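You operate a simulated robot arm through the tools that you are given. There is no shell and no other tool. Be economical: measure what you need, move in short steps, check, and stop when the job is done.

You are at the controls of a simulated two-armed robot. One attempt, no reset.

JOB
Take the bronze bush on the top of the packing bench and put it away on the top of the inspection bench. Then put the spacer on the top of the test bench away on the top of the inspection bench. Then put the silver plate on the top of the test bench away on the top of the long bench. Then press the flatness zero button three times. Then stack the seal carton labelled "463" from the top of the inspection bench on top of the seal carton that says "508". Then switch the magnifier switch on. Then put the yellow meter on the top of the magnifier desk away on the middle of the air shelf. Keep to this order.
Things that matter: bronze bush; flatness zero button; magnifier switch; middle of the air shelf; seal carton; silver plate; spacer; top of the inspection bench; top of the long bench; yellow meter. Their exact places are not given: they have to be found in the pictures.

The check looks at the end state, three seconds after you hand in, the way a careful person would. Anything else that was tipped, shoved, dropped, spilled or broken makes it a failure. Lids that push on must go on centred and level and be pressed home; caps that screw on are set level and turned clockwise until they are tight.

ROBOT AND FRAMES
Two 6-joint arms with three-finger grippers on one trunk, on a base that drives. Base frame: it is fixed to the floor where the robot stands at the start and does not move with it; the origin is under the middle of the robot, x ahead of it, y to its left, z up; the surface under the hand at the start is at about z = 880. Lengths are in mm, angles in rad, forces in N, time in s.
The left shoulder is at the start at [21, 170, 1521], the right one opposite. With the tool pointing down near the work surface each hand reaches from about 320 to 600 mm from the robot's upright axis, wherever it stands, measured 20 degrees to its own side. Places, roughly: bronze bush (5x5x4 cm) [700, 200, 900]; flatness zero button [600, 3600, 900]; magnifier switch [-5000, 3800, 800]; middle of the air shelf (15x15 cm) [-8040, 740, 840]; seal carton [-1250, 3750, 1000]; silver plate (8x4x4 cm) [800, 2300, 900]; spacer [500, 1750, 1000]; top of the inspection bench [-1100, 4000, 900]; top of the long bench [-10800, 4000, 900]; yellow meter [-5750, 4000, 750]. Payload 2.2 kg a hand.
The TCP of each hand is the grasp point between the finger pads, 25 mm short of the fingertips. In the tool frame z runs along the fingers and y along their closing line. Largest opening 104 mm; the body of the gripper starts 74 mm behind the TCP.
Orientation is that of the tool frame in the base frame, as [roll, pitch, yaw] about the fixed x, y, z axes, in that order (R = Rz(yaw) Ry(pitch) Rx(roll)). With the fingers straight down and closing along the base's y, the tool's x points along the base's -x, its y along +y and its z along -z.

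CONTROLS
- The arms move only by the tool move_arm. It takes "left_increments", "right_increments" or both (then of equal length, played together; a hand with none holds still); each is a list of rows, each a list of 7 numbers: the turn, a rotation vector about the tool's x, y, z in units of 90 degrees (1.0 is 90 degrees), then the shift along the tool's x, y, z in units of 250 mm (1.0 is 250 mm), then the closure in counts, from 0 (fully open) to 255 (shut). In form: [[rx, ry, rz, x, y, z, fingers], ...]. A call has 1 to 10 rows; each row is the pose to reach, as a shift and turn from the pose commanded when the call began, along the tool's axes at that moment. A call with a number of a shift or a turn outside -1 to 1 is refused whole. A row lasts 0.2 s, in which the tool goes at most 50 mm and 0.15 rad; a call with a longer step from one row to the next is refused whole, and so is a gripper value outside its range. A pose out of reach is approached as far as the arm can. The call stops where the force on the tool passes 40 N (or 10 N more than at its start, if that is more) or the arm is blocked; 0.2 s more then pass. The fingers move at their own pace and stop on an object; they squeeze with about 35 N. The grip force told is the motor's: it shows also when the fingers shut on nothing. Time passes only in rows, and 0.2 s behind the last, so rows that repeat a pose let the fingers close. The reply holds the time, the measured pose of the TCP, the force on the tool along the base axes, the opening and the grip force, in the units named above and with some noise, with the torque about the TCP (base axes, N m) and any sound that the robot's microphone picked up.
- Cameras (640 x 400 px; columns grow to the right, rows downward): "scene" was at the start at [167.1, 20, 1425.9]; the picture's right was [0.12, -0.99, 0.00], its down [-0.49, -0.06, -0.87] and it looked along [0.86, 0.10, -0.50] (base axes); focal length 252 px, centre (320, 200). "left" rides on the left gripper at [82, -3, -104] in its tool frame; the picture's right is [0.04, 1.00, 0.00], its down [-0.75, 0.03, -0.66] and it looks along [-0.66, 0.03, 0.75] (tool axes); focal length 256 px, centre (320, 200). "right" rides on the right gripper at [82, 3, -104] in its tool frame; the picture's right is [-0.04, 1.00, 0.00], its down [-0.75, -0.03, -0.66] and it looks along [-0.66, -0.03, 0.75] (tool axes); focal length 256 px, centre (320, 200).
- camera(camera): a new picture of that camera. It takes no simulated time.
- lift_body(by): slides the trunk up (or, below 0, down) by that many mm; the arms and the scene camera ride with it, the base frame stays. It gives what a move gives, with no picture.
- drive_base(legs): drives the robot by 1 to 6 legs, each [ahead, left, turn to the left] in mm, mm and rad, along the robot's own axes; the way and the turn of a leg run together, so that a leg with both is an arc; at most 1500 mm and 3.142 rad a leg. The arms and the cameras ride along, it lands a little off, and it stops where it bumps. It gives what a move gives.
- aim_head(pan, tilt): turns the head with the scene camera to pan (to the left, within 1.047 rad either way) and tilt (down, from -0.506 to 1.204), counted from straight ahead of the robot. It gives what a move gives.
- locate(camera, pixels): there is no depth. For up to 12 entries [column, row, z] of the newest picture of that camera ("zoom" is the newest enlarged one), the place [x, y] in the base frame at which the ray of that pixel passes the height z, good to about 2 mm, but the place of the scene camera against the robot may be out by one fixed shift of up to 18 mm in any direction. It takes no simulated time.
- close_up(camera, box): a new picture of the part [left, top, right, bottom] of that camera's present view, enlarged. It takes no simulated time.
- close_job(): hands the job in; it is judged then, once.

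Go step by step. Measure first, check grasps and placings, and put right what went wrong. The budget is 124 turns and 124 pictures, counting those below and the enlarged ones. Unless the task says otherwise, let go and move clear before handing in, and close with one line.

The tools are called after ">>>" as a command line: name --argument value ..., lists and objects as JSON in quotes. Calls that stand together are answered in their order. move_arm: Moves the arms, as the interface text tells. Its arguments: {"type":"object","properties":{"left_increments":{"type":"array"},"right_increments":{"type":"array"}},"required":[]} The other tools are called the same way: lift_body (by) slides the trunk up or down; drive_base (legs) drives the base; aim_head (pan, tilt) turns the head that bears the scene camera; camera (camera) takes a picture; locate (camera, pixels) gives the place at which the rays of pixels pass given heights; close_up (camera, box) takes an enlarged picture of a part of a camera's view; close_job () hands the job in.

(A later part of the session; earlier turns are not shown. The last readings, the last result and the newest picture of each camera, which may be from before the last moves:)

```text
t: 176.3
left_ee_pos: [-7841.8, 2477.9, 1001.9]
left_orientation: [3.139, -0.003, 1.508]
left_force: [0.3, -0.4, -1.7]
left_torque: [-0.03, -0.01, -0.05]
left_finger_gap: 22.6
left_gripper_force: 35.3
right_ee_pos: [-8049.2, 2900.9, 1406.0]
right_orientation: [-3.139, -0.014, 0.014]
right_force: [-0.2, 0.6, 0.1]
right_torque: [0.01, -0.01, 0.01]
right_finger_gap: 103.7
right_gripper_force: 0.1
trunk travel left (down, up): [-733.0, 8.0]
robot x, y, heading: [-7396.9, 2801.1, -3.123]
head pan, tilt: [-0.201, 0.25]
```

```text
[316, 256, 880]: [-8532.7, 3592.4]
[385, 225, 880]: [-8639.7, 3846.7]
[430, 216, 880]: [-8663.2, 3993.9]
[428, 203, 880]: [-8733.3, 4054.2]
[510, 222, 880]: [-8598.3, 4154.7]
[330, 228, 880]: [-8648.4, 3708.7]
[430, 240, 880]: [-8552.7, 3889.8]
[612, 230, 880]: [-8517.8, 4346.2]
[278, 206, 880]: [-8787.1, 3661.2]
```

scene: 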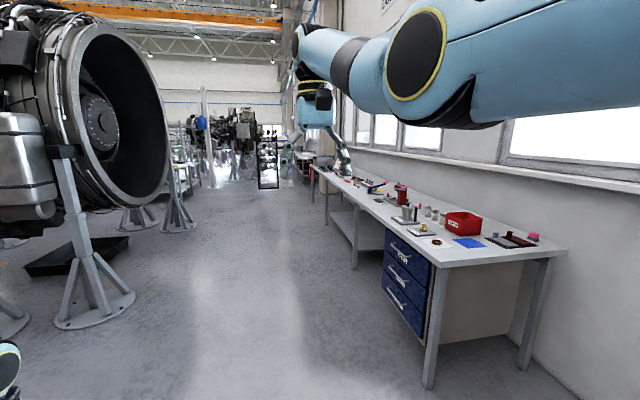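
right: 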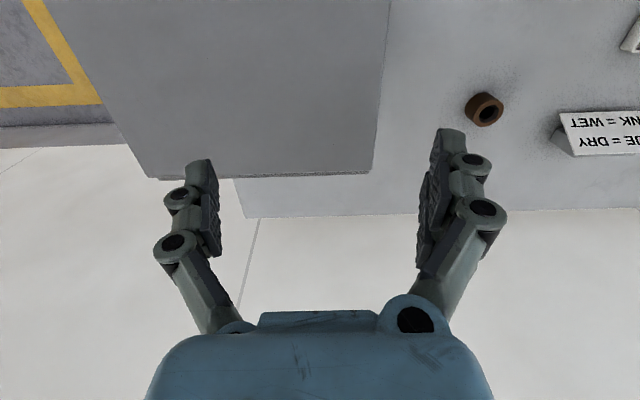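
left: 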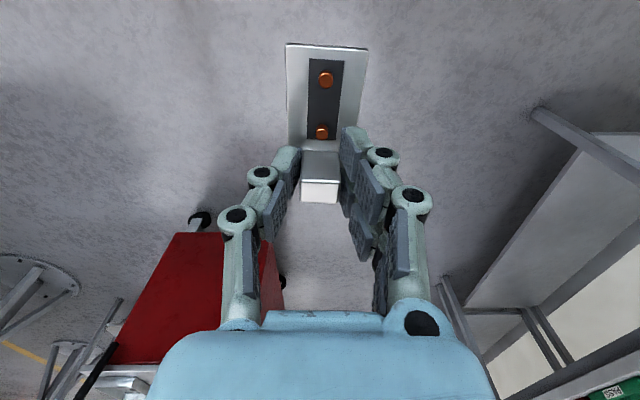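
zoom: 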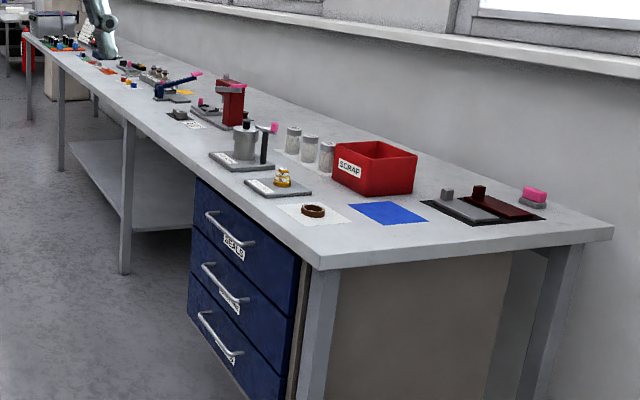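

I drive abeam of the bench end, turn to face it, and rotate the wrist back so the plate lies along y.

>>> drive_base --legs '[[930, 0, 0], [0, 0, -1.585], [150, 0, 0]]'

>>> move_arm --left_increments '[[0, 0, 0.095, 0, 0, 0, 255], [0, 0, 0.19, 0, 0, 0, 255], [0, 0, 0.285, 0, 0, 0, 255], [0, 0, 0.38, 0, 0, 0, 255], [0, 0, 0.475, 0, 0, 0, 255], [0, 0, 0.57, 0, 0, 0, 255], [0, 0, 0.665, 0, 0, 0, 255], [0, 0, 0.76, 0, 0, 0, 255], [0, 0, 0.855, 0, 0, 0, 255], [0, 0, 0.95, 0, 0, 0, 255]]'

>>> aim_head --pan 0.25 --tilt 0.7

>>> camera --camera "scene"

>>> camera --camera "left"

```text
t: 186.0
left_ee_pos: [-8648.3, 3389.8, 1001.1]
left_orientation: [3.138, -0.004, -0.074]
left_force: [-0.2, -0.3, -1.5]
left_torque: [0.0, 0.03, 0.01]
left_finger_gap: 22.2
left_gripper_force: 34.5
right_ee_pos: [-8221.1, 3591.1, 1406.5]
right_orientation: [-3.14, -0.014, -1.572]
right_force: [-0.4, 0.6, 0.0]
right_torque: [-0.02, 0.01, 0.01]
right_finger_gap: 104.0
right_gripper_force: 0.1
trunk travel left (down, up): [-733.0, 8.0]
robot x, y, heading: [-8331.9, 2940.5, 1.57]
head pan, tilt: [-0.201, 0.25]
```

```text
t: 188.2
left_ee_pos: [-8647.4, 3389.9, 999.7]
left_orientation: [-3.139, -0.006, -1.571]
left_force: [0.8, -0.3, -1.4]
left_torque: [0.07, -0.02, 0.02]
left_finger_gap: 22.3
left_gripper_force: 34.7
right_ee_pos: [-8221.1, 3592.0, 1406.8]
right_orientation: [-3.141, -0.013, -1.57]
right_force: [-0.9, 0.0, 0.3]
right_torque: [-0.01, 0.01, -0.03]
right_finger_gap: 104.0
right_gripper_force: 0.0
trunk travel left (down, up): [-733.0, 8.0]
robot x, y, heading: [-8330.2, 2939.3, 1.576]
head pan, tilt: [-0.201, 0.25]
```

```text
t: 189.1
left_ee_pos: [-8646.8, 3390.4, 1000.7]
left_orientation: [-3.138, -0.006, -1.567]
left_force: [0.1, 0.0, -1.9]
left_torque: [0.03, -0.04, 0.02]
left_finger_gap: 22.4
left_gripper_force: 34.4
right_ee_pos: [-8221.4, 3592.1, 1405.3]
right_orientation: [-3.141, -0.014, -1.57]
right_force: [-0.2, -0.5, -0.1]
right_torque: [-0.02, 0.01, 0.0]
right_finger_gap: 103.9
right_gripper_force: 0.0
trunk travel left (down, up): [-733.0, 8.0]
robot x, y, heading: [-8333.4, 2941.6, 1.571]
head pan, tilt: [0.25, 0.7]
```

```text
65 pictures are left
```

scene: 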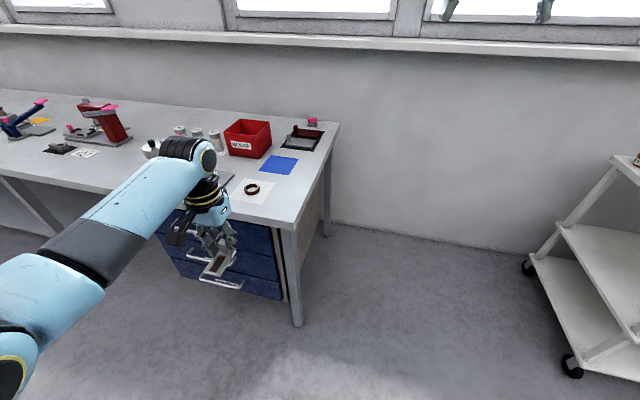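

```text
64 pictures are left
```

left: 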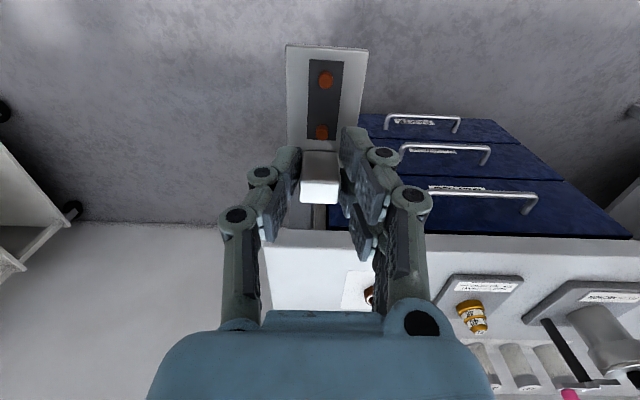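

>>> locate --camera "scene" --pixels '[[296, 228, 880], [338, 124, 880], [263, 206, 880], [273, 184, 880], [290, 176, 880], [298, 159, 880], [285, 200, 880]]'

```text
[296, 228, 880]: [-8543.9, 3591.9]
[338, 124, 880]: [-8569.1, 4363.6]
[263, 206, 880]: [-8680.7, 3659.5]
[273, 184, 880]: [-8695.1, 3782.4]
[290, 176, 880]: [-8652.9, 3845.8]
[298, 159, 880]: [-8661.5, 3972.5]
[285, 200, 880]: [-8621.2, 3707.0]
```

The free strip is x≈-8670…-8535, y≈3580…3820. I drive ahead and place the plate's grip point at about (-8600,3745), creeping down.

>>> drive_base --legs '[[352, 0, 0]]'

>>> move_arm --left_increments '[[0, 0, 0, 0, -0.188, 0.05, 255], [0, 0, 0, 0, -0.188, 0.2, 255], [0, 0, 0, 0, -0.188, 0.28, 255], [0, 0, 0, 0, -0.188, 0.28, 255]]'

>>> camera --camera "left"

>>> camera --camera "scene"

```text
t: 191.3
left_ee_pos: [-8647.5, 3741.8, 1000.1]
left_orientation: [-3.139, -0.005, -1.566]
left_force: [-0.4, 0.9, -2.0]
left_torque: [0.0, -0.02, 0.0]
left_finger_gap: 22.1
left_gripper_force: 34.8
right_ee_pos: [-8221.9, 3945.8, 1406.7]
right_orientation: [-3.141, -0.014, -1.57]
right_force: [-0.4, 1.3, 0.3]
right_torque: [0.01, 0.01, -0.01]
right_finger_gap: 104.1
right_gripper_force: 0.1
trunk travel left (down, up): [-733.0, 8.0]
robot x, y, heading: [-8331.1, 3291.7, 1.571]
head pan, tilt: [0.25, 0.7]
```

```text
t: 192.3
left_ee_pos: [-8599.2, 3741.8, 932.3]
left_orientation: [-3.138, -0.004, -1.567]
left_force: [-0.1, -0.9, -2.2]
left_torque: [0.01, 0.01, 0.01]
left_finger_gap: 22.4
left_gripper_force: 35.3
right_ee_pos: [-8220.8, 3946.1, 1406.0]
right_orientation: [3.141, -0.015, -1.57]
right_force: [-0.1, -0.8, -0.2]
right_torque: [0.01, -0.01, 0.02]
right_finger_gap: 104.1
right_gripper_force: 0.0
trunk travel left (down, up): [-733.0, 8.0]
robot x, y, heading: [-8330.3, 3294.2, 1.572]
head pan, tilt: [0.25, 0.7]
```

```text
63 pictures are left
```

left: 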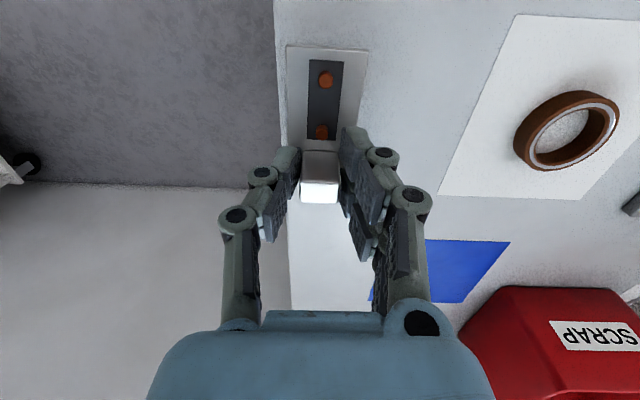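

```text
62 pictures are left
```

scene: 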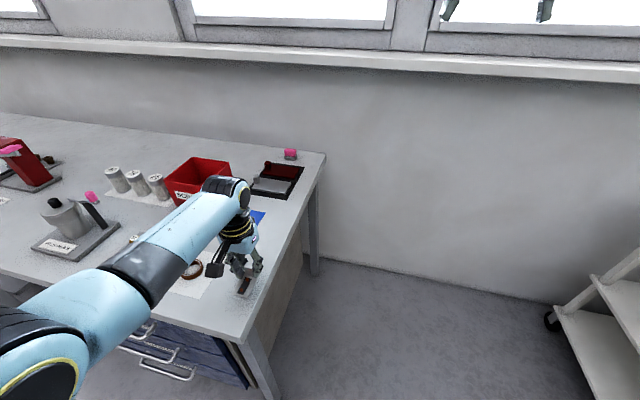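

The plate is close to the bench's end edge (column ~280). I measure the edge and card.

>>> locate --camera "left" --pixels '[[277, 50, 880], [290, 270, 880], [277, 50, 860], [290, 270, 860], [438, 196, 880], [425, 240, 880], [516, 15, 880]]'

```text
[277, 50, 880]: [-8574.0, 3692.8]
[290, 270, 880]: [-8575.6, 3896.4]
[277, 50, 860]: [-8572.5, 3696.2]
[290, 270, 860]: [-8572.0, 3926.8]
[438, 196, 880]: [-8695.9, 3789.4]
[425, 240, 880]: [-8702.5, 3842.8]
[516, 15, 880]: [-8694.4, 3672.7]
```

The end edge is x=-8574 and the card starts at -8695, so I centre on -8635 and creep down.

>>> move_arm --left_increments '[[0, 0, 0, 0, 0.152, 0, 255], [0, 0, 0, 0, 0.152, 0.03, 255], [0, 0, 0, 0, 0.152, 0.044, 255], [0, 0, 0, 0, 0.152, 0.056, 255], [0, 0, 0, 0, 0.152, 0.066, 255], [0, 0, 0, 0, 0.152, 0.076, 255], [0, 0, 0, 0, 0.152, 0.086, 255], [0, 0, 0, 0, 0.152, 0.096, 255]]'

>>> camera --camera "left"

```text
t: 194.1
left_ee_pos: [-8638.6, 3743.3, 907.5]
left_orientation: [-3.139, -0.005, -1.568]
left_force: [0.3, 0.1, -1.5]
left_torque: [0.0, 0.02, -0.01]
left_finger_gap: 22.4
left_gripper_force: 35.4
right_ee_pos: [-8221.8, 3945.8, 1406.2]
right_orientation: [-3.141, -0.014, -1.568]
right_force: [0.2, -0.1, -0.1]
right_torque: [0.07, 0.01, 0.0]
right_finger_gap: 103.9
right_gripper_force: 0.1
trunk travel left (down, up): [-733.0, 8.0]
robot x, y, heading: [-8330.8, 3295.3, 1.572]
head pan, tilt: [0.25, 0.7]
```

```text
61 pictures are left
```

left: 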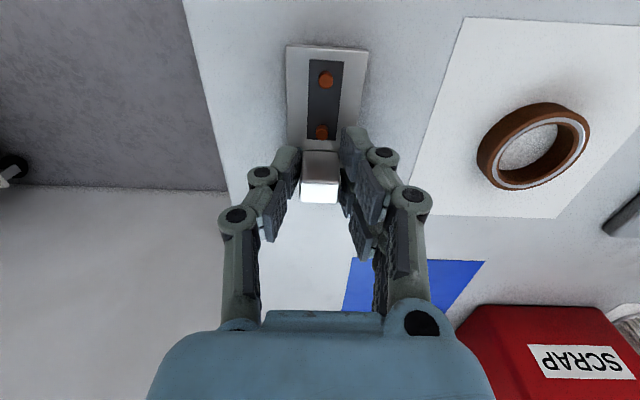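

No contact yet (bottom ≈869). I keep creeping.

>>> move_arm --left_increments '[[0, 0, 0, 0, 0, 0.01, 255], [0, 0, 0, 0, 0, 0.02, 255], [0, 0, 0, 0, 0, 0.03, 255], [0, 0, 0, 0, 0, 0.04, 255], [0, 0, 0, 0, 0, 0.05, 255], [0, 0, 0, 0, 0, 0.06, 255], [0, 0, 0, 0, 0, 0.07, 255], [0, 0, 0, 0, 0, 0.08, 255], [0, 0, 0, 0, 0, 0.09, 255], [0, 0, 0, 0, 0, 0.1, 255]]'

>>> camera --camera "left"

```text
t: 195.9
left_ee_pos: [-8640.1, 3744.7, 891.6]
left_orientation: [-3.139, 0.004, -1.568]
left_force: [3.3, -8.5, 23.2]
left_torque: [-0.2, 0.11, 0.06]
left_finger_gap: 22.6
left_gripper_force: 34.8
right_ee_pos: [-8220.7, 3943.0, 1407.9]
right_orientation: [-3.141, -0.012, -1.569]
right_force: [-0.3, 0.4, -0.1]
right_torque: [0.01, -0.04, 0.01]
right_finger_gap: 104.2
right_gripper_force: 0.0
trunk travel left (down, up): [-733.0, 8.0]
robot x, y, heading: [-8333.9, 3296.6, 1.574]
head pan, tilt: [0.25, 0.7]
stopped in row 8 (left hand): the force on the tool passed its limit at 42 N (the readings are from after the stop); the commanded pose is now the measured one
```

```text
60 pictures are left
```

left: 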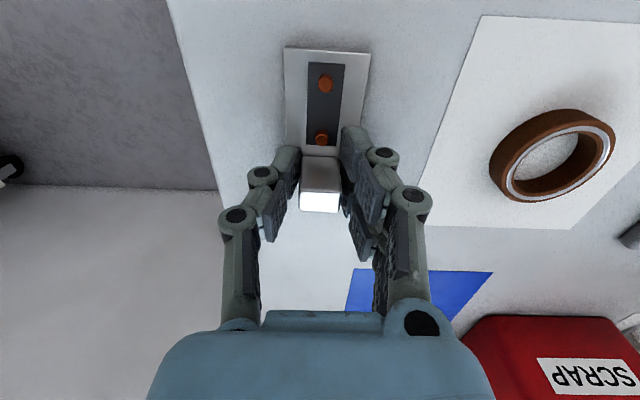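

Contact reached at TCP ≈892 (bench ≈855). I ease 1 mm, release and rise.

>>> move_arm --left_increments '[[0, 0, 0, 0, 0, -0.006, 255], [0, 0, 0, 0, 0, -0.006, 150], [0, 0, 0, 0, 0, -0.006, 0], [0, 0, 0, 0, 0, -0.006, 0], [0, 0, 0, 0, 0, -0.006, 0], [0, 0, 0, 0, 0, -0.16, 0], [0, 0, 0, 0, 0, -0.32, 0], [0, 0, 0, -0.1, 0, -0.42, 0]]'

>>> camera --camera "left"

```text
t: 197.7
left_ee_pos: [-8640.3, 3769.1, 995.5]
left_orientation: [-3.14, -0.002, -1.567]
left_force: [0.5, -0.7, -0.3]
left_torque: [-0.05, 0.02, 0.01]
left_finger_gap: 103.8
left_gripper_force: 0.0
right_ee_pos: [-8222.0, 3946.8, 1405.7]
right_orientation: [3.141, -0.016, -1.57]
right_force: [-0.4, 0.6, -0.7]
right_torque: [-0.05, -0.02, 0.0]
right_finger_gap: 104.0
right_gripper_force: 0.0
trunk travel left (down, up): [-733.0, 8.0]
robot x, y, heading: [-8327.8, 3294.2, 1.572]
head pan, tilt: [0.25, 0.7]
```

```text
59 pictures are left
```

left: 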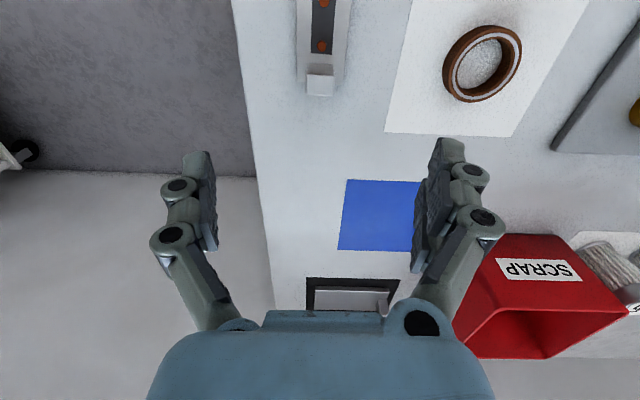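

The plate stands on the long bench. Now I drive back toward the flatness zero button.

>>> drive_base --legs '[[-450, 0, 0], [0, 0, -1.572], [1500, 0, 0], [1500, 0, 0], [1500, 0, 0]]'

```text
t: 225.4
left_ee_pos: [-3329.2, 3012.6, 994.3]
left_orientation: [-3.138, -0.001, 3.1]
left_force: [-0.4, -0.5, -0.3]
left_torque: [-0.01, 0.03, 0.0]
left_finger_gap: 104.1
left_gripper_force: 0.1
right_ee_pos: [-3169.3, 2587.1, 1404.9]
right_orientation: [-3.14, -0.013, 3.1]
right_force: [-0.1, 0.3, -0.1]
right_torque: [0.0, 0.0, -0.02]
right_finger_gap: 103.7
right_gripper_force: 0.0
trunk travel left (down, up): [-733.0, 8.0]
robot x, y, heading: [-3813.4, 2722.4, -0.042]
head pan, tilt: [0.25, 0.7]
```

>>> drive_base --legs '[[100, 0, 0.07], [1500, 0, 0], [1500, 0, 0], [1080, 0, 0], [0, 0, 1.55]]'

>>> aim_head --pan -0.15 --tilt 0.7

>>> camera --camera "scene"

```text
t: 245.3
left_ee_pos: [796.8, 3147.3, 996.7]
left_orientation: [3.141, 0.002, -3.113]
left_force: [0.1, -0.1, 0.2]
left_torque: [-0.02, -0.05, 0.01]
left_finger_gap: 104.3
left_gripper_force: 0.0
right_ee_pos: [979.8, 2734.6, 1406.5]
right_orientation: [-3.138, -0.027, -3.117]
right_force: [-5.8, 0.1, 1.1]
right_torque: [0.0, -0.8, -0.11]
right_finger_gap: 104.0
right_gripper_force: 0.1
trunk travel left (down, up): [-733.0, 8.0]
robot x, y, heading: [333.8, 2821.6, 0.024]
head pan, tilt: [0.25, 0.7]
stopped in leg 4: the force on the tool passed its limit at 116 N (the readings are from after the stop); the commanded pose is now the measured one
```

```text
t: 246.2
left_ee_pos: [796.3, 3147.0, 996.8]
left_orientation: [-3.139, 0.004, -3.113]
left_force: [0.3, 0.3, -0.1]
left_torque: [-0.02, -0.02, 0.02]
left_finger_gap: 104.0
left_gripper_force: 0.0
right_ee_pos: [979.8, 2734.0, 1406.8]
right_orientation: [-3.139, -0.029, -3.117]
right_force: [-7.3, -0.2, 0.4]
right_torque: [0.03, -0.89, -0.13]
right_finger_gap: 104.2
right_gripper_force: 0.0
trunk travel left (down, up): [-733.0, 8.0]
robot x, y, heading: [330.4, 2826.1, 0.025]
head pan, tilt: [-0.15, 0.7]
```

```text
58 pictures are left
```

scene: 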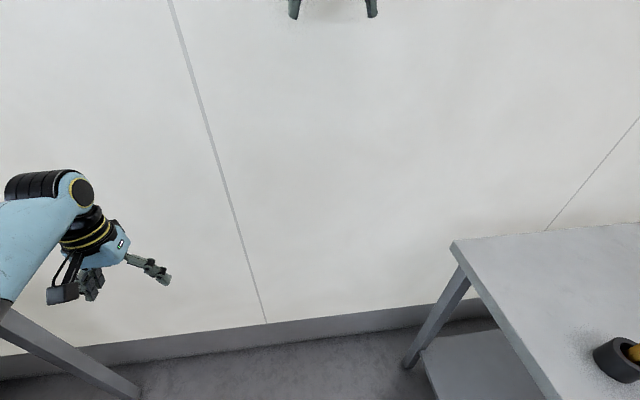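

The right hand touched the wall with the base too far forward. I back away, turn to face the inspection bench, and strafe to the button.

>>> drive_base --legs '[[-330, 0, 0], [0, 0, 1.547], [0, -390, 0]]'

>>> camera --camera "scene"

```text
t: 254.2
left_ee_pos: [74.7, 3293.4, 996.2]
left_orientation: [-3.139, 0.001, -1.562]
left_force: [-0.3, 0.2, -0.3]
left_torque: [-0.02, 0.01, 0.0]
left_finger_gap: 103.7
left_gripper_force: 0.0
right_ee_pos: [491.4, 3469.4, 1406.6]
right_orientation: [-3.138, -0.03, -1.567]
right_force: [0.4, -0.1, -0.3]
right_torque: [-0.02, -0.02, 0.0]
right_finger_gap: 103.9
right_gripper_force: 0.0
trunk travel left (down, up): [-733.0, 8.0]
robot x, y, heading: [386.0, 2821.3, 1.579]
head pan, tilt: [-0.15, 0.7]
```

```text
57 pictures are left
```

scene: 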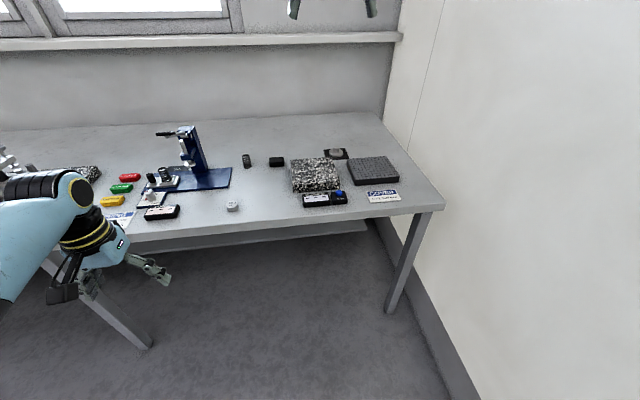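

I bring the right hand down in front of the bench, over the button's line.

>>> move_arm --right_increments '[[0, -0.019, 0, 0.03, -0.05, 0.16, 255], [0, -0.019, 0, 0.08, -0.1, 0.33, 255], [0, -0.019, 0, 0.14, -0.16, 0.5, 255], [0, -0.019, 0, 0.2, -0.22, 0.66, 255], [0, -0.019, 0, 0.28, -0.28, 0.82, 255], [0, -0.019, 0, 0.36, -0.34, 0.97, 255], [0, -0.019, 0, 0.38, -0.34, 1.0, 255]]'

>>> move_arm --right_increments '[[0, 0, 0, 0.08, 0, 0.15, 255], [0, 0, 0, 0.17, 0, 0.3, 255], [0, 0, 0, 0.26, 0, 0.45, 255], [0, 0, 0, 0.34, 0, 0.6, 255], [0, 0, 0, 0.34, 0, 0.6, 255]]'

>>> drive_base --legs '[[280, 0, -0.008]]'

>>> camera --camera "right"

```text
t: 255.8
left_ee_pos: [73.4, 3293.4, 995.6]
left_orientation: [-3.139, 0.004, -1.562]
left_force: [-0.3, 0.3, -0.3]
left_torque: [-0.02, -0.03, 0.0]
left_finger_gap: 104.2
left_gripper_force: 0.1
right_ee_pos: [578.1, 3367.5, 1159.2]
right_orientation: [-3.138, 0.001, -1.565]
right_force: [-0.5, -1.1, 0.1]
right_torque: [0.0, -0.03, 0.01]
right_finger_gap: 0.0
right_gripper_force: 28.1
right hand out of reach, approached as far as the arm can: row 1, 2, 3, 4
trunk travel left (down, up): [-733.0, 8.0]
robot x, y, heading: [389.1, 2822.5, 1.578]
head pan, tilt: [-0.15, 0.7]
```

```text
t: 257.0
left_ee_pos: [75.3, 3293.6, 996.6]
left_orientation: [-3.141, 0.002, -1.562]
left_force: [0.4, 0.4, 0.7]
left_torque: [-0.01, -0.01, -0.02]
left_finger_gap: 103.9
left_gripper_force: 0.1
right_ee_pos: [578.4, 3283.3, 1008.2]
right_orientation: [-3.137, -0.001, -1.565]
right_force: [0.7, -0.2, 0.4]
right_torque: [-0.06, 0.01, 0.02]
right_finger_gap: 0.3
right_gripper_force: 28.4
trunk travel left (down, up): [-733.0, 8.0]
robot x, y, heading: [386.4, 2821.9, 1.575]
head pan, tilt: [-0.15, 0.7]
```

```text
t: 259.0
left_ee_pos: [79.3, 3577.6, 995.9]
left_orientation: [-3.14, 0.001, -1.574]
left_force: [0.1, 0.2, -0.1]
left_torque: [0.02, 0.02, 0.03]
left_finger_gap: 104.0
left_gripper_force: 0.0
right_ee_pos: [582.4, 3561.1, 1010.4]
right_orientation: [-3.139, -0.001, -1.577]
right_force: [0.4, -0.7, 0.1]
right_torque: [0.0, 0.01, 0.01]
right_finger_gap: 0.1
right_gripper_force: 28.5
trunk travel left (down, up): [-733.0, 8.0]
robot x, y, heading: [386.4, 3103.9, 1.571]
head pan, tilt: [-0.15, 0.7]
```

```text
56 pictures are left
```

right: 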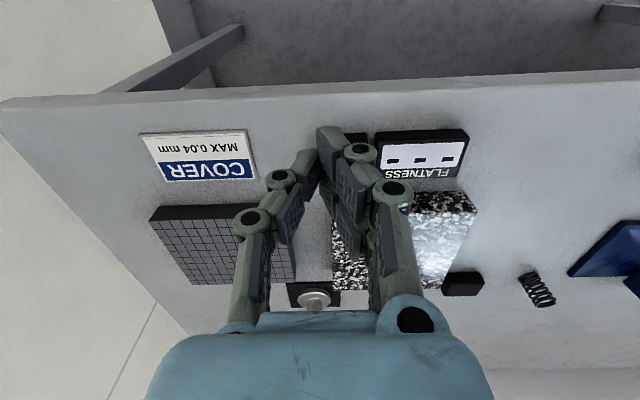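

>>> close_up --camera "right" --box '[290, 110, 418, 190]'

>>> camera --camera "scene"

>>> close_up --camera "scene" --box '[280, 160, 440, 260]'

```text
5.00 times, centred on (354, 150) of right
```

zoom: 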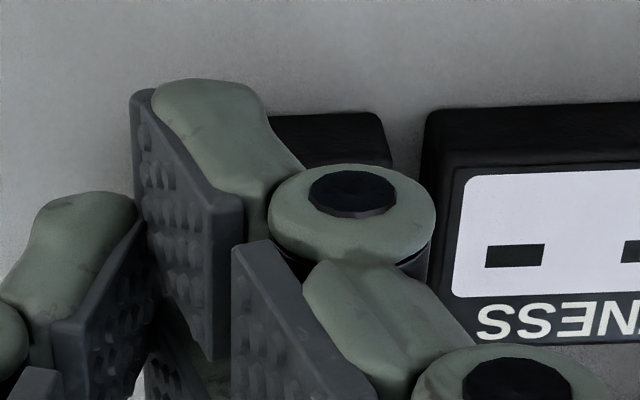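

```text
54 pictures are left
```

scene: 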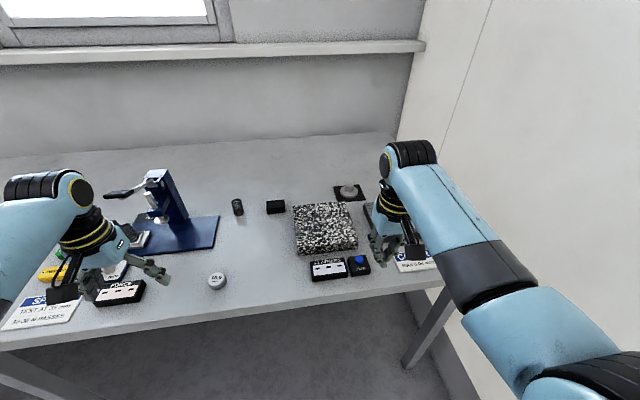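

```text
4.00 times, centred on (360, 210) of scene
```

zoom: 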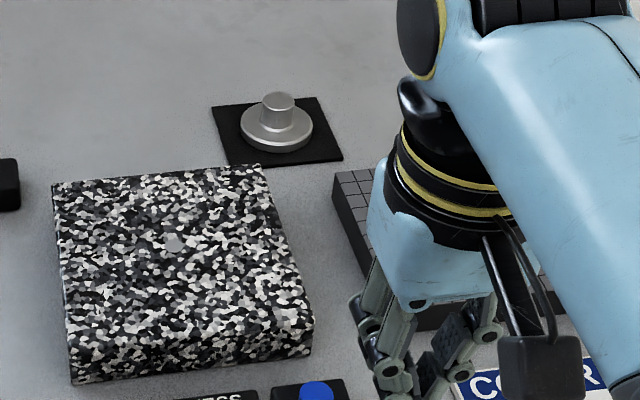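

The fingers hide the button in the right view. I shift the hand 70 mm to +x to see it, and locate it in the scene too.

>>> locate --camera "scene" --pixels '[[360, 259, 880], [360, 259, 900]]'

>>> move_arm --right_increments '[[0, 0, 0, 0.1, -0.15, 0, 255], [0, 0, 0, 0.2, -0.3, 0, 255], [0, 0, 0, 0.2, -0.3, 0, 255]]'

>>> camera --camera "right"

```text
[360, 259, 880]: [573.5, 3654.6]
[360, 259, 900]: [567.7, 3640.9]
```

```text
t: 259.8
left_ee_pos: [78.2, 3577.5, 994.6]
left_orientation: [3.142, 0.003, -1.571]
left_force: [0.3, 0.1, -0.4]
left_torque: [-0.01, 0.0, 0.01]
left_finger_gap: 104.1
left_gripper_force: 0.1
right_ee_pos: [655.5, 3510.1, 1008.8]
right_orientation: [-3.139, 0.001, -1.576]
right_force: [-0.8, -0.8, -0.3]
right_torque: [0.03, -0.03, 0.0]
right_finger_gap: 0.2
right_gripper_force: 28.4
trunk travel left (down, up): [-733.0, 8.0]
robot x, y, heading: [387.0, 3103.9, 1.571]
head pan, tilt: [-0.15, 0.7]
```

```text
52 pictures are left
```

right: 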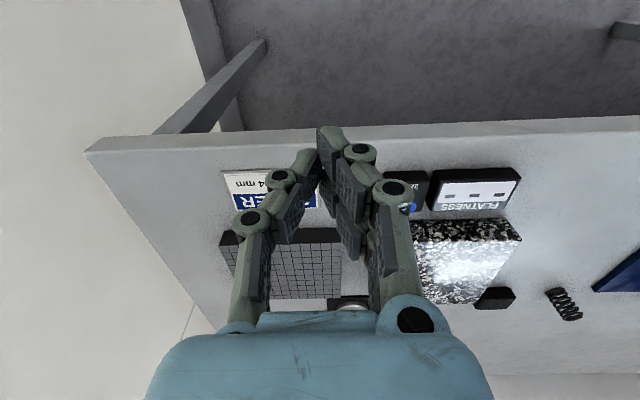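

>>> close_up --camera "right" --box '[370, 160, 450, 210]'

>>> locate --camera "right" --pixels '[[408, 207, 880], [408, 207, 900], [425, 175, 870]]'

```text
8.00 times, centred on (410, 185) of right
```

zoom: 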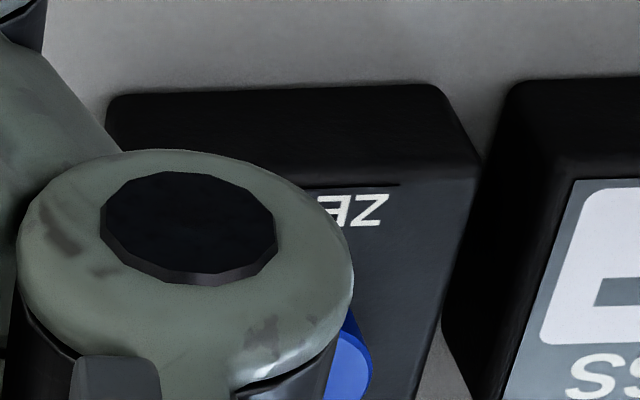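

```text
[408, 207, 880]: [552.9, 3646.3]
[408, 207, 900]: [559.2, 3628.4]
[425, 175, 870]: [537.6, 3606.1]
```

Opening the fingers gives a free view in between. I go back in line and open.

>>> move_arm --right_increments '[[0, 0, 0, 0, 0.15, 0, 0], [0, 0, 0, -0.02, 0.32, 0, 0], [0, 0, 0, -0.02, 0.32, 0, 0], [0, 0, 0, -0.02, 0.32, 0, 0]]'

>>> camera --camera "right"

>>> close_up --camera "right" --box '[270, 120, 430, 220]'

```text
t: 260.8
left_ee_pos: [78.4, 3576.3, 995.8]
left_orientation: [-3.14, 0.002, -1.573]
left_force: [0.3, 0.5, -0.1]
left_torque: [0.01, -0.01, 0.03]
left_finger_gap: 104.2
left_gripper_force: 0.1
right_ee_pos: [576.1, 3515.6, 1008.8]
right_orientation: [-3.139, -0.001, -1.577]
right_force: [0.5, 0.1, -0.4]
right_torque: [-0.01, -0.07, 0.0]
right_finger_gap: 103.9
right_gripper_force: 0.1
trunk travel left (down, up): [-733.0, 8.0]
robot x, y, heading: [385.1, 3100.9, 1.574]
head pan, tilt: [-0.15, 0.7]
```

```text
50 pictures are left
```

right: 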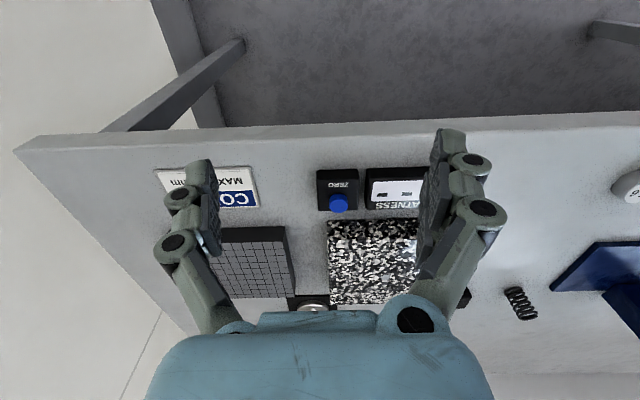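

```text
4.00 times, centred on (350, 170) of right
```

zoom: 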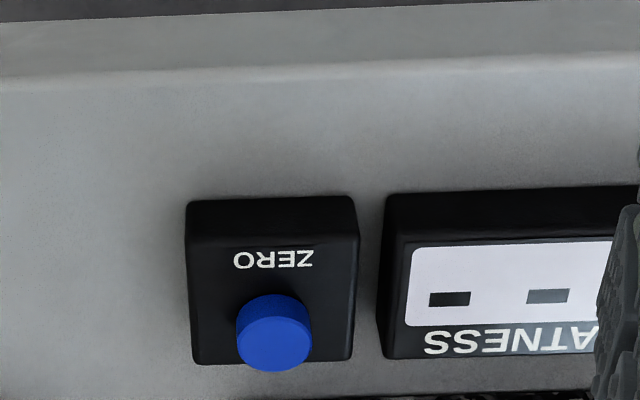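

>>> locate --camera "right" --pixels '[[338.5, 205.5, 880], [338.5, 205.5, 890], [338.5, 205.5, 900]]'

```text
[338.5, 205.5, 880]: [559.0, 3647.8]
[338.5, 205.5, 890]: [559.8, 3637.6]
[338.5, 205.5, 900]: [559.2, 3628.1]
```

I move over the button at (560,3637), tips still open at z≈925, and verify.

>>> move_arm --right_increments '[[0, 0, 0, -0.16, 0.02, 0, 0], [0, 0, 0, -0.33, 0.05, 0.05, 0], [0, 0, 0, -0.486, 0.064, 0.15, 0], [0, 0, 0, -0.486, 0.064, 0.22, 0], [0, 0, 0, -0.486, 0.064, 0.22, 0]]'

>>> camera --camera "right"

```text
t: 262.0
left_ee_pos: [79.1, 3576.8, 995.2]
left_orientation: [-3.139, 0.003, -1.573]
left_force: [-0.2, -0.8, 0.2]
left_torque: [0.01, 0.0, -0.01]
left_finger_gap: 104.1
left_gripper_force: 0.1
right_ee_pos: [561.3, 3637.9, 953.9]
right_orientation: [-3.141, 0.003, -1.577]
right_force: [-0.6, -0.1, -0.4]
right_torque: [0.0, -0.02, -0.02]
right_finger_gap: 103.8
right_gripper_force: 0.0
trunk travel left (down, up): [-733.0, 8.0]
robot x, y, heading: [387.5, 3102.9, 1.567]
head pan, tilt: [-0.15, 0.7]
```

```text
48 pictures are left
```

right: 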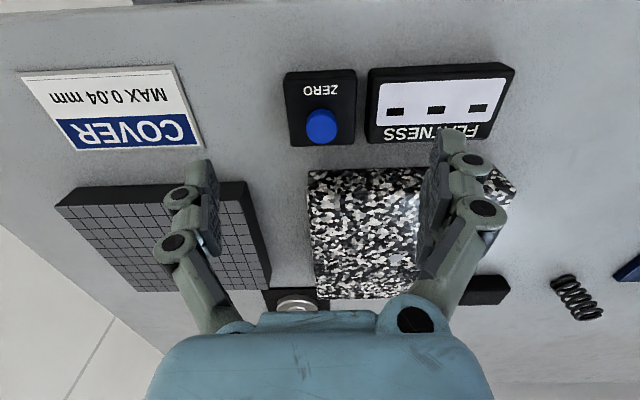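

>>> locate --camera "right" --pixels '[[322, 128, 880], [322, 128, 890], [322, 128, 900]]'

```text
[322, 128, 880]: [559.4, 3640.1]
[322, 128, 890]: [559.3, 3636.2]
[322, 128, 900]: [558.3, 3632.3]
```

The button top is about (559,3635,892). I close the fingers, descend to just above and press gently, listening.

>>> move_arm --right_increments '[[0, 0, 0, 0.01, 0.008, 0, 255], [0, 0, 0, 0.01, 0.008, 0, 255], [0, 0, 0, 0.01, 0.008, 0, 255], [0, 0, 0, 0.01, 0.008, 0, 255], [0, 0, 0, 0.01, 0.008, 0.07, 255], [0, 0, 0, 0.01, 0.008, 0.13, 255], [0, 0, 0, 0.01, 0.008, 0.13, 255]]'

>>> move_arm --right_increments '[[0, 0, 0, 0, 0, 0.008, 255], [0, 0, 0, 0, 0, 0.016, 255], [0, 0, 0, 0, 0, 0.024, 255], [0, 0, 0, 0, 0, 0.032, 255]]'

```text
t: 263.6
left_ee_pos: [77.6, 3576.8, 994.4]
left_orientation: [-3.138, 0.002, -1.572]
left_force: [0.5, 0.2, 0.0]
left_torque: [-0.03, 0.01, 0.02]
left_finger_gap: 103.9
left_gripper_force: 0.1
right_ee_pos: [559.3, 3634.6, 922.4]
right_orientation: [-3.138, 0.0, -1.576]
right_force: [0.1, 0.0, -0.1]
right_torque: [0.05, 0.01, -0.02]
right_finger_gap: 0.0
right_gripper_force: 28.2
trunk travel left (down, up): [-733.0, 8.0]
robot x, y, heading: [386.5, 3105.5, 1.566]
head pan, tilt: [-0.15, 0.7]
```

```text
t: 264.6
left_ee_pos: [79.3, 3577.9, 995.8]
left_orientation: [-3.14, 0.002, -1.571]
left_force: [0.5, 0.7, -0.4]
left_torque: [0.01, 0.01, -0.02]
left_finger_gap: 104.1
left_gripper_force: 0.0
right_ee_pos: [559.8, 3633.9, 915.2]
right_orientation: [-3.141, 0.002, -1.577]
right_force: [-0.2, 1.0, 1.0]
right_torque: [0.03, 0.0, -0.01]
right_finger_gap: 5.9
right_gripper_force: 28.9
trunk travel left (down, up): [-733.0, 8.0]
robot x, y, heading: [390.1, 3102.9, 1.567]
head pan, tilt: [-0.15, 0.7]
heard: click
```

One click heard at z 915. I raise to release, then press a second time.

>>> move_arm --right_increments '[[0, 0, 0, 0, 0, -0.03, 255], [0, 0, 0, 0, 0, -0.06, 255], [0, 0, 0, 0, 0, -0.06, 255], [0, 0, 0, 0, 0, -0.06, 255]]'

>>> camera --camera "scene"

>>> close_up --camera "scene" --box '[300, 220, 420, 295]'

```text
t: 265.6
left_ee_pos: [79.4, 3578.3, 996.0]
left_orientation: [-3.14, 0.002, -1.573]
left_force: [-0.2, -0.6, 0.1]
left_torque: [0.01, 0.01, 0.0]
left_finger_gap: 103.9
left_gripper_force: 0.1
right_ee_pos: [560.2, 3634.6, 928.7]
right_orientation: [-3.137, -0.001, -1.577]
right_force: [0.1, 0.0, 0.6]
right_torque: [0.01, 0.0, 0.01]
right_finger_gap: 0.1
right_gripper_force: 28.1
trunk travel left (down, up): [-733.0, 8.0]
robot x, y, heading: [383.8, 3099.8, 1.573]
head pan, tilt: [-0.15, 0.7]
```

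```text
47 pictures are left
```

scene: 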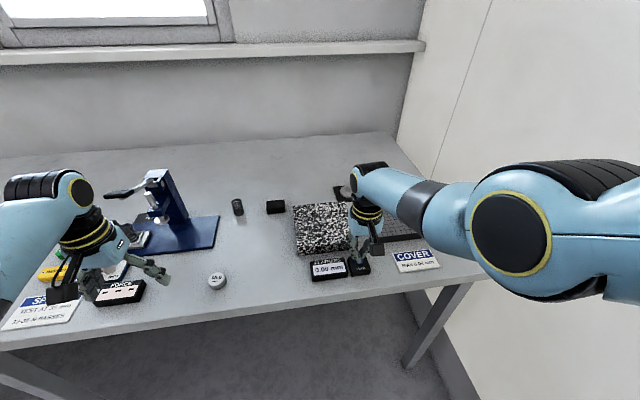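

```text
5.33 times, centred on (360, 258) of scene
```

zoom: 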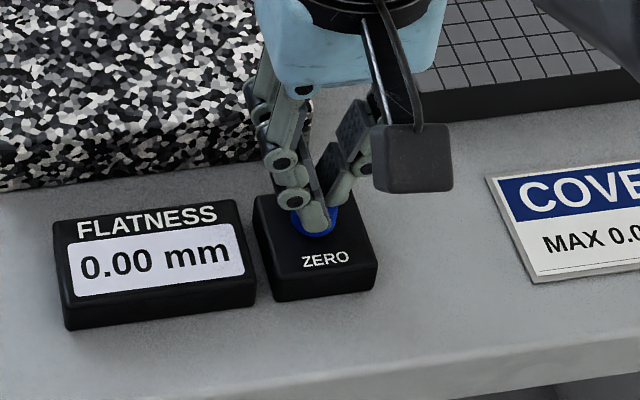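

The display changed to "0.00 mm", so the press counts. I press a second and third time, each in its own call.

>>> move_arm --right_increments '[[0, 0, 0, 0, 0, 0.03, 255], [0, 0, 0, 0, 0, 0.045, 255], [0, 0, 0, 0, 0, 0.06, 255], [0, 0, 0, 0, 0, 0.06, 255], [0, 0, 0, 0, 0, 0.03, 255], [0, 0, 0, 0, 0, 0, 255], [0, 0, 0, 0, 0, 0, 255], [0, 0, 0, 0, 0, 0, 255]]'

>>> move_arm --right_increments '[[0, 0, 0, 0, 0, 0.03, 255], [0, 0, 0, 0, 0, 0.045, 255], [0, 0, 0, 0, 0, 0.06, 255], [0, 0, 0, 0, 0, 0.06, 255], [0, 0, 0, 0, 0, 0.03, 255], [0, 0, 0, 0, 0, 0, 255], [0, 0, 0, 0, 0, -0.1, 255], [0, 0, 0, 0, 0, -0.2, 255]]'

```text
t: 267.4
left_ee_pos: [79.7, 3577.9, 995.9]
left_orientation: [-3.139, 0.001, -1.572]
left_force: [-1.0, 0.3, 0.9]
left_torque: [-0.01, -0.02, 0.02]
left_finger_gap: 104.1
left_gripper_force: 0.0
right_ee_pos: [561.3, 3634.6, 928.8]
right_orientation: [-3.139, 0.001, -1.577]
right_force: [0.9, 0.1, -0.7]
right_torque: [-0.02, 0.0, -0.01]
right_finger_gap: 0.1
right_gripper_force: 28.8
trunk travel left (down, up): [-733.0, 8.0]
robot x, y, heading: [387.8, 3098.8, 1.572]
head pan, tilt: [-0.15, 0.7]
```

```text
t: 269.2
left_ee_pos: [79.2, 3578.1, 995.9]
left_orientation: [-3.14, 0.002, -1.573]
left_force: [0.7, 0.2, -0.6]
left_torque: [-0.03, 0.05, -0.01]
left_finger_gap: 104.1
left_gripper_force: 0.0
right_ee_pos: [554.7, 3664.3, 959.4]
right_orientation: [-3.138, 0.0, -1.575]
right_force: [0.8, -0.2, -0.4]
right_torque: [0.03, 0.0, -0.01]
right_finger_gap: 0.2
right_gripper_force: 28.2
right hand out of reach, approached as far as the arm can: row 6, 7, 8
trunk travel left (down, up): [-733.0, 8.0]
robot x, y, heading: [387.3, 3103.8, 1.572]
head pan, tilt: [-0.15, 0.7]
```

No click came on those two, and the arm reached near its stretch limit. I raise via base: back off, re-bend the right arm, then come back closer. First lift the trunk slightly away... I back off straight.

>>> drive_base --legs '[[-300, 0, 0]]'

>>> move_arm --right_increments '[[0, 0, 0, -0.18, 0, 0.0, 255], [0, 0, 0, -0.36, 0, 0.0, 255], [0, 0, 0, -0.5, 0, 0, 255], [0, 0, 0, -0.36, 0, -0.1, 255], [0, 0, 0, -0.2, 0, -0.2, 255], [0, 0, 0, -0.02, 0, -0.22, 255], [0, 0, 0, 0.14, 0, -0.22, 255], [0, 0, 0, 0.24, 0, -0.22, 255]]'

```text
t: 271.2
left_ee_pos: [79.3, 3279.3, 995.9]
left_orientation: [-3.141, 0.001, -1.572]
left_force: [0.4, -1.0, 0.0]
left_torque: [-0.02, -0.03, 0.01]
left_finger_gap: 103.9
left_gripper_force: 0.1
right_ee_pos: [554.6, 3367.3, 961.1]
right_orientation: [-3.138, -0.001, -1.575]
right_force: [-0.4, -1.0, 0.4]
right_torque: [0.0, 0.0, -0.03]
right_finger_gap: 0.1
right_gripper_force: 28.5
trunk travel left (down, up): [-733.0, 8.0]
robot x, y, heading: [388.4, 2806.5, 1.564]
head pan, tilt: [-0.15, 0.7]
```

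```text
t: 273.0
left_ee_pos: [78.1, 3280.5, 995.9]
left_orientation: [-3.14, 0.002, -1.574]
left_force: [0.8, 0.2, 0.9]
left_torque: [0.04, -0.01, 0.0]
left_finger_gap: 104.1
left_gripper_force: 0.1
right_ee_pos: [555.0, 3305.4, 1015.9]
right_orientation: [-3.137, 0.001, -1.575]
right_force: [0.5, 0.5, -0.2]
right_torque: [0.0, -0.03, -0.03]
right_finger_gap: 0.0
right_gripper_force: 28.3
right hand out of reach, approached as far as the arm can: row 1, 2, 3, 4, 5
trunk travel left (down, up): [-733.0, 8.0]
robot x, y, heading: [385.6, 2807.5, 1.57]
head pan, tilt: [-0.15, 0.7]
```

The elbow is free again. I tuck the hand slightly and drive closer so the button is at 450 mm ahead.

>>> move_arm --right_increments '[[0, 0, 0, 0.1, -0.01, 0.08, 0], [0, 0, 0, 0.19, -0.016, 0.16, 0], [0, 0, 0, 0.19, -0.016, 0.16, 0]]'

>>> drive_base --legs '[[376, 0, 0]]'

>>> camera --camera "right"

```text
t: 273.8
left_ee_pos: [77.3, 3278.8, 995.5]
left_orientation: [3.141, 0.0, -1.572]
left_force: [0.1, 1.2, 0.0]
left_torque: [0.0, 0.0, 0.01]
left_finger_gap: 104.1
left_gripper_force: 0.1
right_ee_pos: [557.9, 3259.7, 973.8]
right_orientation: [-3.139, 0.0, -1.576]
right_force: [0.5, 0.7, 1.3]
right_torque: [-0.01, 0.02, 0.03]
right_finger_gap: 101.6
right_gripper_force: 0.0
trunk travel left (down, up): [-733.0, 8.0]
robot x, y, heading: [385.1, 2803.6, 1.571]
head pan, tilt: [-0.15, 0.7]
```

```text
t: 276.2
left_ee_pos: [77.9, 3656.8, 995.0]
left_orientation: [-3.141, 0.0, -1.57]
left_force: [0.2, 0.7, 0.1]
left_torque: [-0.02, 0.0, -0.03]
left_finger_gap: 103.8
left_gripper_force: 0.0
right_ee_pos: [557.8, 3636.1, 974.1]
right_orientation: [-3.138, -0.002, -1.573]
right_force: [0.1, -0.4, 0.0]
right_torque: [-0.01, 0.0, -0.01]
right_finger_gap: 104.0
right_gripper_force: 0.1
trunk travel left (down, up): [-733.0, 8.0]
robot x, y, heading: [382.8, 3179.1, 1.569]
head pan, tilt: [-0.15, 0.7]
```

```text
45 pictures are left
```

right: 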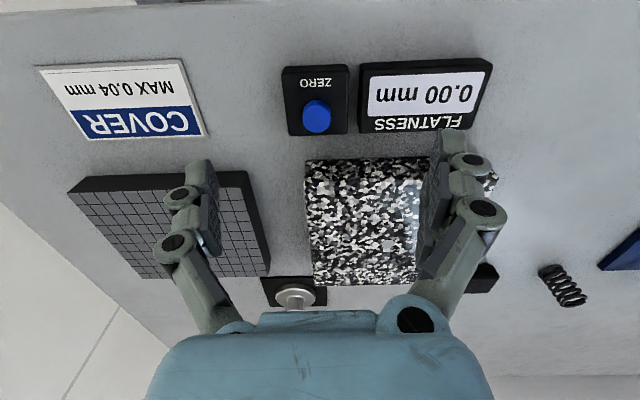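

>>> locate --camera "right" --pixels '[[317, 117, 885], [317, 117, 892], [317, 105, 875]]'

```text
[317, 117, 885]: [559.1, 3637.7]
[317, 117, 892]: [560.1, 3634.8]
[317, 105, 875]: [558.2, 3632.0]
```

Button at (560,3635). I close, lower to 921, then press stepwise with a hold.

>>> move_arm --right_increments '[[0, 0, 0, 0.004, -0.008, 0, 255], [0, 0, 0, 0.004, -0.008, 0, 255], [0, 0, 0, 0.004, -0.008, 0, 255], [0, 0, 0, 0.004, -0.008, 0, 255], [0, 0, 0, 0.004, -0.008, 0.1, 255], [0, 0, 0, 0.004, -0.008, 0.2, 255], [0, 0, 0, 0.004, -0.008, 0.2, 255]]'

>>> move_arm --right_increments '[[0, 0, 0, 0, 0, 0.01, 255], [0, 0, 0, 0, 0, 0.02, 255], [0, 0, 0, 0, 0, 0.03, 255], [0, 0, 0, 0, 0, 0.036, 255], [0, 0, 0, 0, 0, 0.036, 255]]'

```text
t: 277.8
left_ee_pos: [77.4, 3656.6, 995.5]
left_orientation: [-3.14, 0.002, -1.568]
left_force: [-0.2, 0.5, 0.1]
left_torque: [0.03, -0.03, -0.01]
left_finger_gap: 104.0
left_gripper_force: 0.1
right_ee_pos: [559.1, 3635.1, 923.2]
right_orientation: [-3.138, -0.001, -1.574]
right_force: [0.1, 0.7, 0.0]
right_torque: [0.01, -0.03, 0.01]
right_finger_gap: 0.0
right_gripper_force: 28.7
trunk travel left (down, up): [-733.0, 8.0]
robot x, y, heading: [387.9, 3179.4, 1.574]
head pan, tilt: [-0.15, 0.7]
```

```text
t: 279.0
left_ee_pos: [77.1, 3656.8, 994.8]
left_orientation: [-3.141, 0.001, -1.571]
left_force: [0.0, 0.1, -0.3]
left_torque: [0.0, 0.01, -0.02]
left_finger_gap: 104.0
left_gripper_force: 0.0
right_ee_pos: [560.4, 3635.3, 916.5]
right_orientation: [-3.137, 0.001, -1.574]
right_force: [0.6, 0.0, 2.5]
right_torque: [-0.02, -0.03, 0.02]
right_finger_gap: 6.2
right_gripper_force: 28.5
trunk travel left (down, up): [-733.0, 8.0]
robot x, y, heading: [387.0, 3183.9, 1.57]
head pan, tilt: [-0.15, 0.7]
```

The tips are on the button (2.5 N) but no click yet; I go on slowly.

>>> move_arm --right_increments '[[0, 0, 0, 0, 0, 0.008, 255], [0, 0, 0, 0, 0, 0.016, 255], [0, 0, 0, 0, 0, 0.016, 255]]'

>>> close_up --camera "right" --box '[260, 90, 400, 178]'

```text
t: 279.8
left_ee_pos: [76.7, 3656.5, 995.7]
left_orientation: [-3.14, 0.0, -1.569]
left_force: [0.2, -0.3, -0.7]
left_torque: [-0.01, -0.01, 0.03]
left_finger_gap: 104.0
left_gripper_force: 0.1
right_ee_pos: [559.9, 3635.1, 911.5]
right_orientation: [-3.138, -0.001, -1.574]
right_force: [-0.3, -1.0, 3.6]
right_torque: [0.01, 0.03, 0.0]
right_finger_gap: 6.2
right_gripper_force: 28.5
trunk travel left (down, up): [-733.0, 8.0]
robot x, y, heading: [387.8, 3179.6, 1.574]
head pan, tilt: [-0.15, 0.7]
heard: click
```

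```text
4.55 times, centred on (330, 134) of right
```

zoom: 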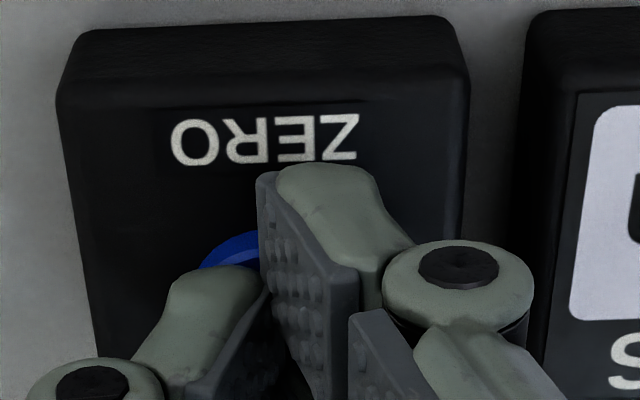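

Second click. I release fully to 926 and press once more to 911.

>>> move_arm --right_increments '[[0, 0, 0, 0, 0, -0.03, 255], [0, 0, 0, 0, 0, -0.06, 255], [0, 0, 0, 0, 0, -0.06, 255], [0, 0, 0, 0, 0, -0.06, 255]]'

>>> move_arm --right_increments '[[0, 0, 0, 0, 0, 0.02, 255], [0, 0, 0, 0, 0, 0.032, 255], [0, 0, 0, 0, 0, 0.044, 255], [0, 0, 0, 0, 0, 0.054, 255], [0, 0, 0, 0, 0, 0.062, 255], [0, 0, 0, 0, 0, 0.062, 255]]'

```text
t: 280.8
left_ee_pos: [77.8, 3657.0, 994.2]
left_orientation: [-3.141, 0.001, -1.569]
left_force: [-0.7, 0.1, 0.0]
left_torque: [-0.02, 0.02, 0.0]
left_finger_gap: 103.9
left_gripper_force: 0.0
right_ee_pos: [560.2, 3637.0, 927.5]
right_orientation: [-3.139, 0.0, -1.575]
right_force: [-0.2, 0.9, 0.2]
right_torque: [-0.03, -0.01, -0.02]
right_finger_gap: 0.0
right_gripper_force: 28.0
trunk travel left (down, up): [-733.0, 8.0]
robot x, y, heading: [391.4, 3179.5, 1.571]
head pan, tilt: [-0.15, 0.7]
```

```text
t: 282.2
left_ee_pos: [77.7, 3655.8, 994.9]
left_orientation: [-3.138, 0.001, -1.57]
left_force: [-0.2, -0.6, 0.6]
left_torque: [-0.03, -0.02, -0.02]
left_finger_gap: 103.9
left_gripper_force: 0.1
right_ee_pos: [560.3, 3636.0, 911.9]
right_orientation: [-3.137, 0.002, -1.576]
right_force: [1.1, -0.4, 5.9]
right_torque: [-0.02, -0.04, 0.0]
right_finger_gap: 6.2
right_gripper_force: 28.1
trunk travel left (down, up): [-733.0, 8.0]
robot x, y, heading: [382.4, 3180.4, 1.571]
head pan, tilt: [-0.15, 0.7]
heard: click
```

Third click heard. I raise clear and look at the display.

>>> move_arm --right_increments '[[0, 0, 0, 0, 0, -0.06, 255], [0, 0, 0, 0.0, 0, -0.16, 255], [0, 0, 0, 0.0, 0, -0.26, 0], [0, 0, 0, 0, 0, -0.26, 0]]'

>>> camera --camera "right"

```text
t: 283.2
left_ee_pos: [78.3, 3656.0, 995.5]
left_orientation: [-3.14, 0.003, -1.568]
left_force: [-0.2, -0.3, 0.2]
left_torque: [0.0, 0.01, 0.02]
left_finger_gap: 104.1
left_gripper_force: 0.1
right_ee_pos: [559.9, 3635.6, 976.2]
right_orientation: [-3.139, 0.0, -1.575]
right_force: [0.4, -0.5, -0.4]
right_torque: [0.0, -0.01, 0.02]
right_finger_gap: 75.5
right_gripper_force: 0.1
trunk travel left (down, up): [-733.0, 8.0]
robot x, y, heading: [383.0, 3179.9, 1.572]
head pan, tilt: [-0.15, 0.7]
```

```text
43 pictures are left
```

right: 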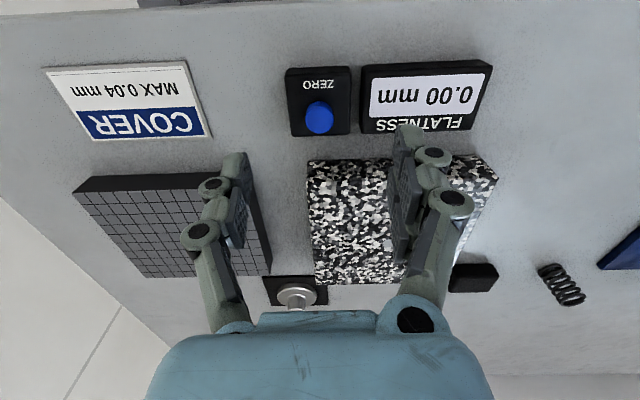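

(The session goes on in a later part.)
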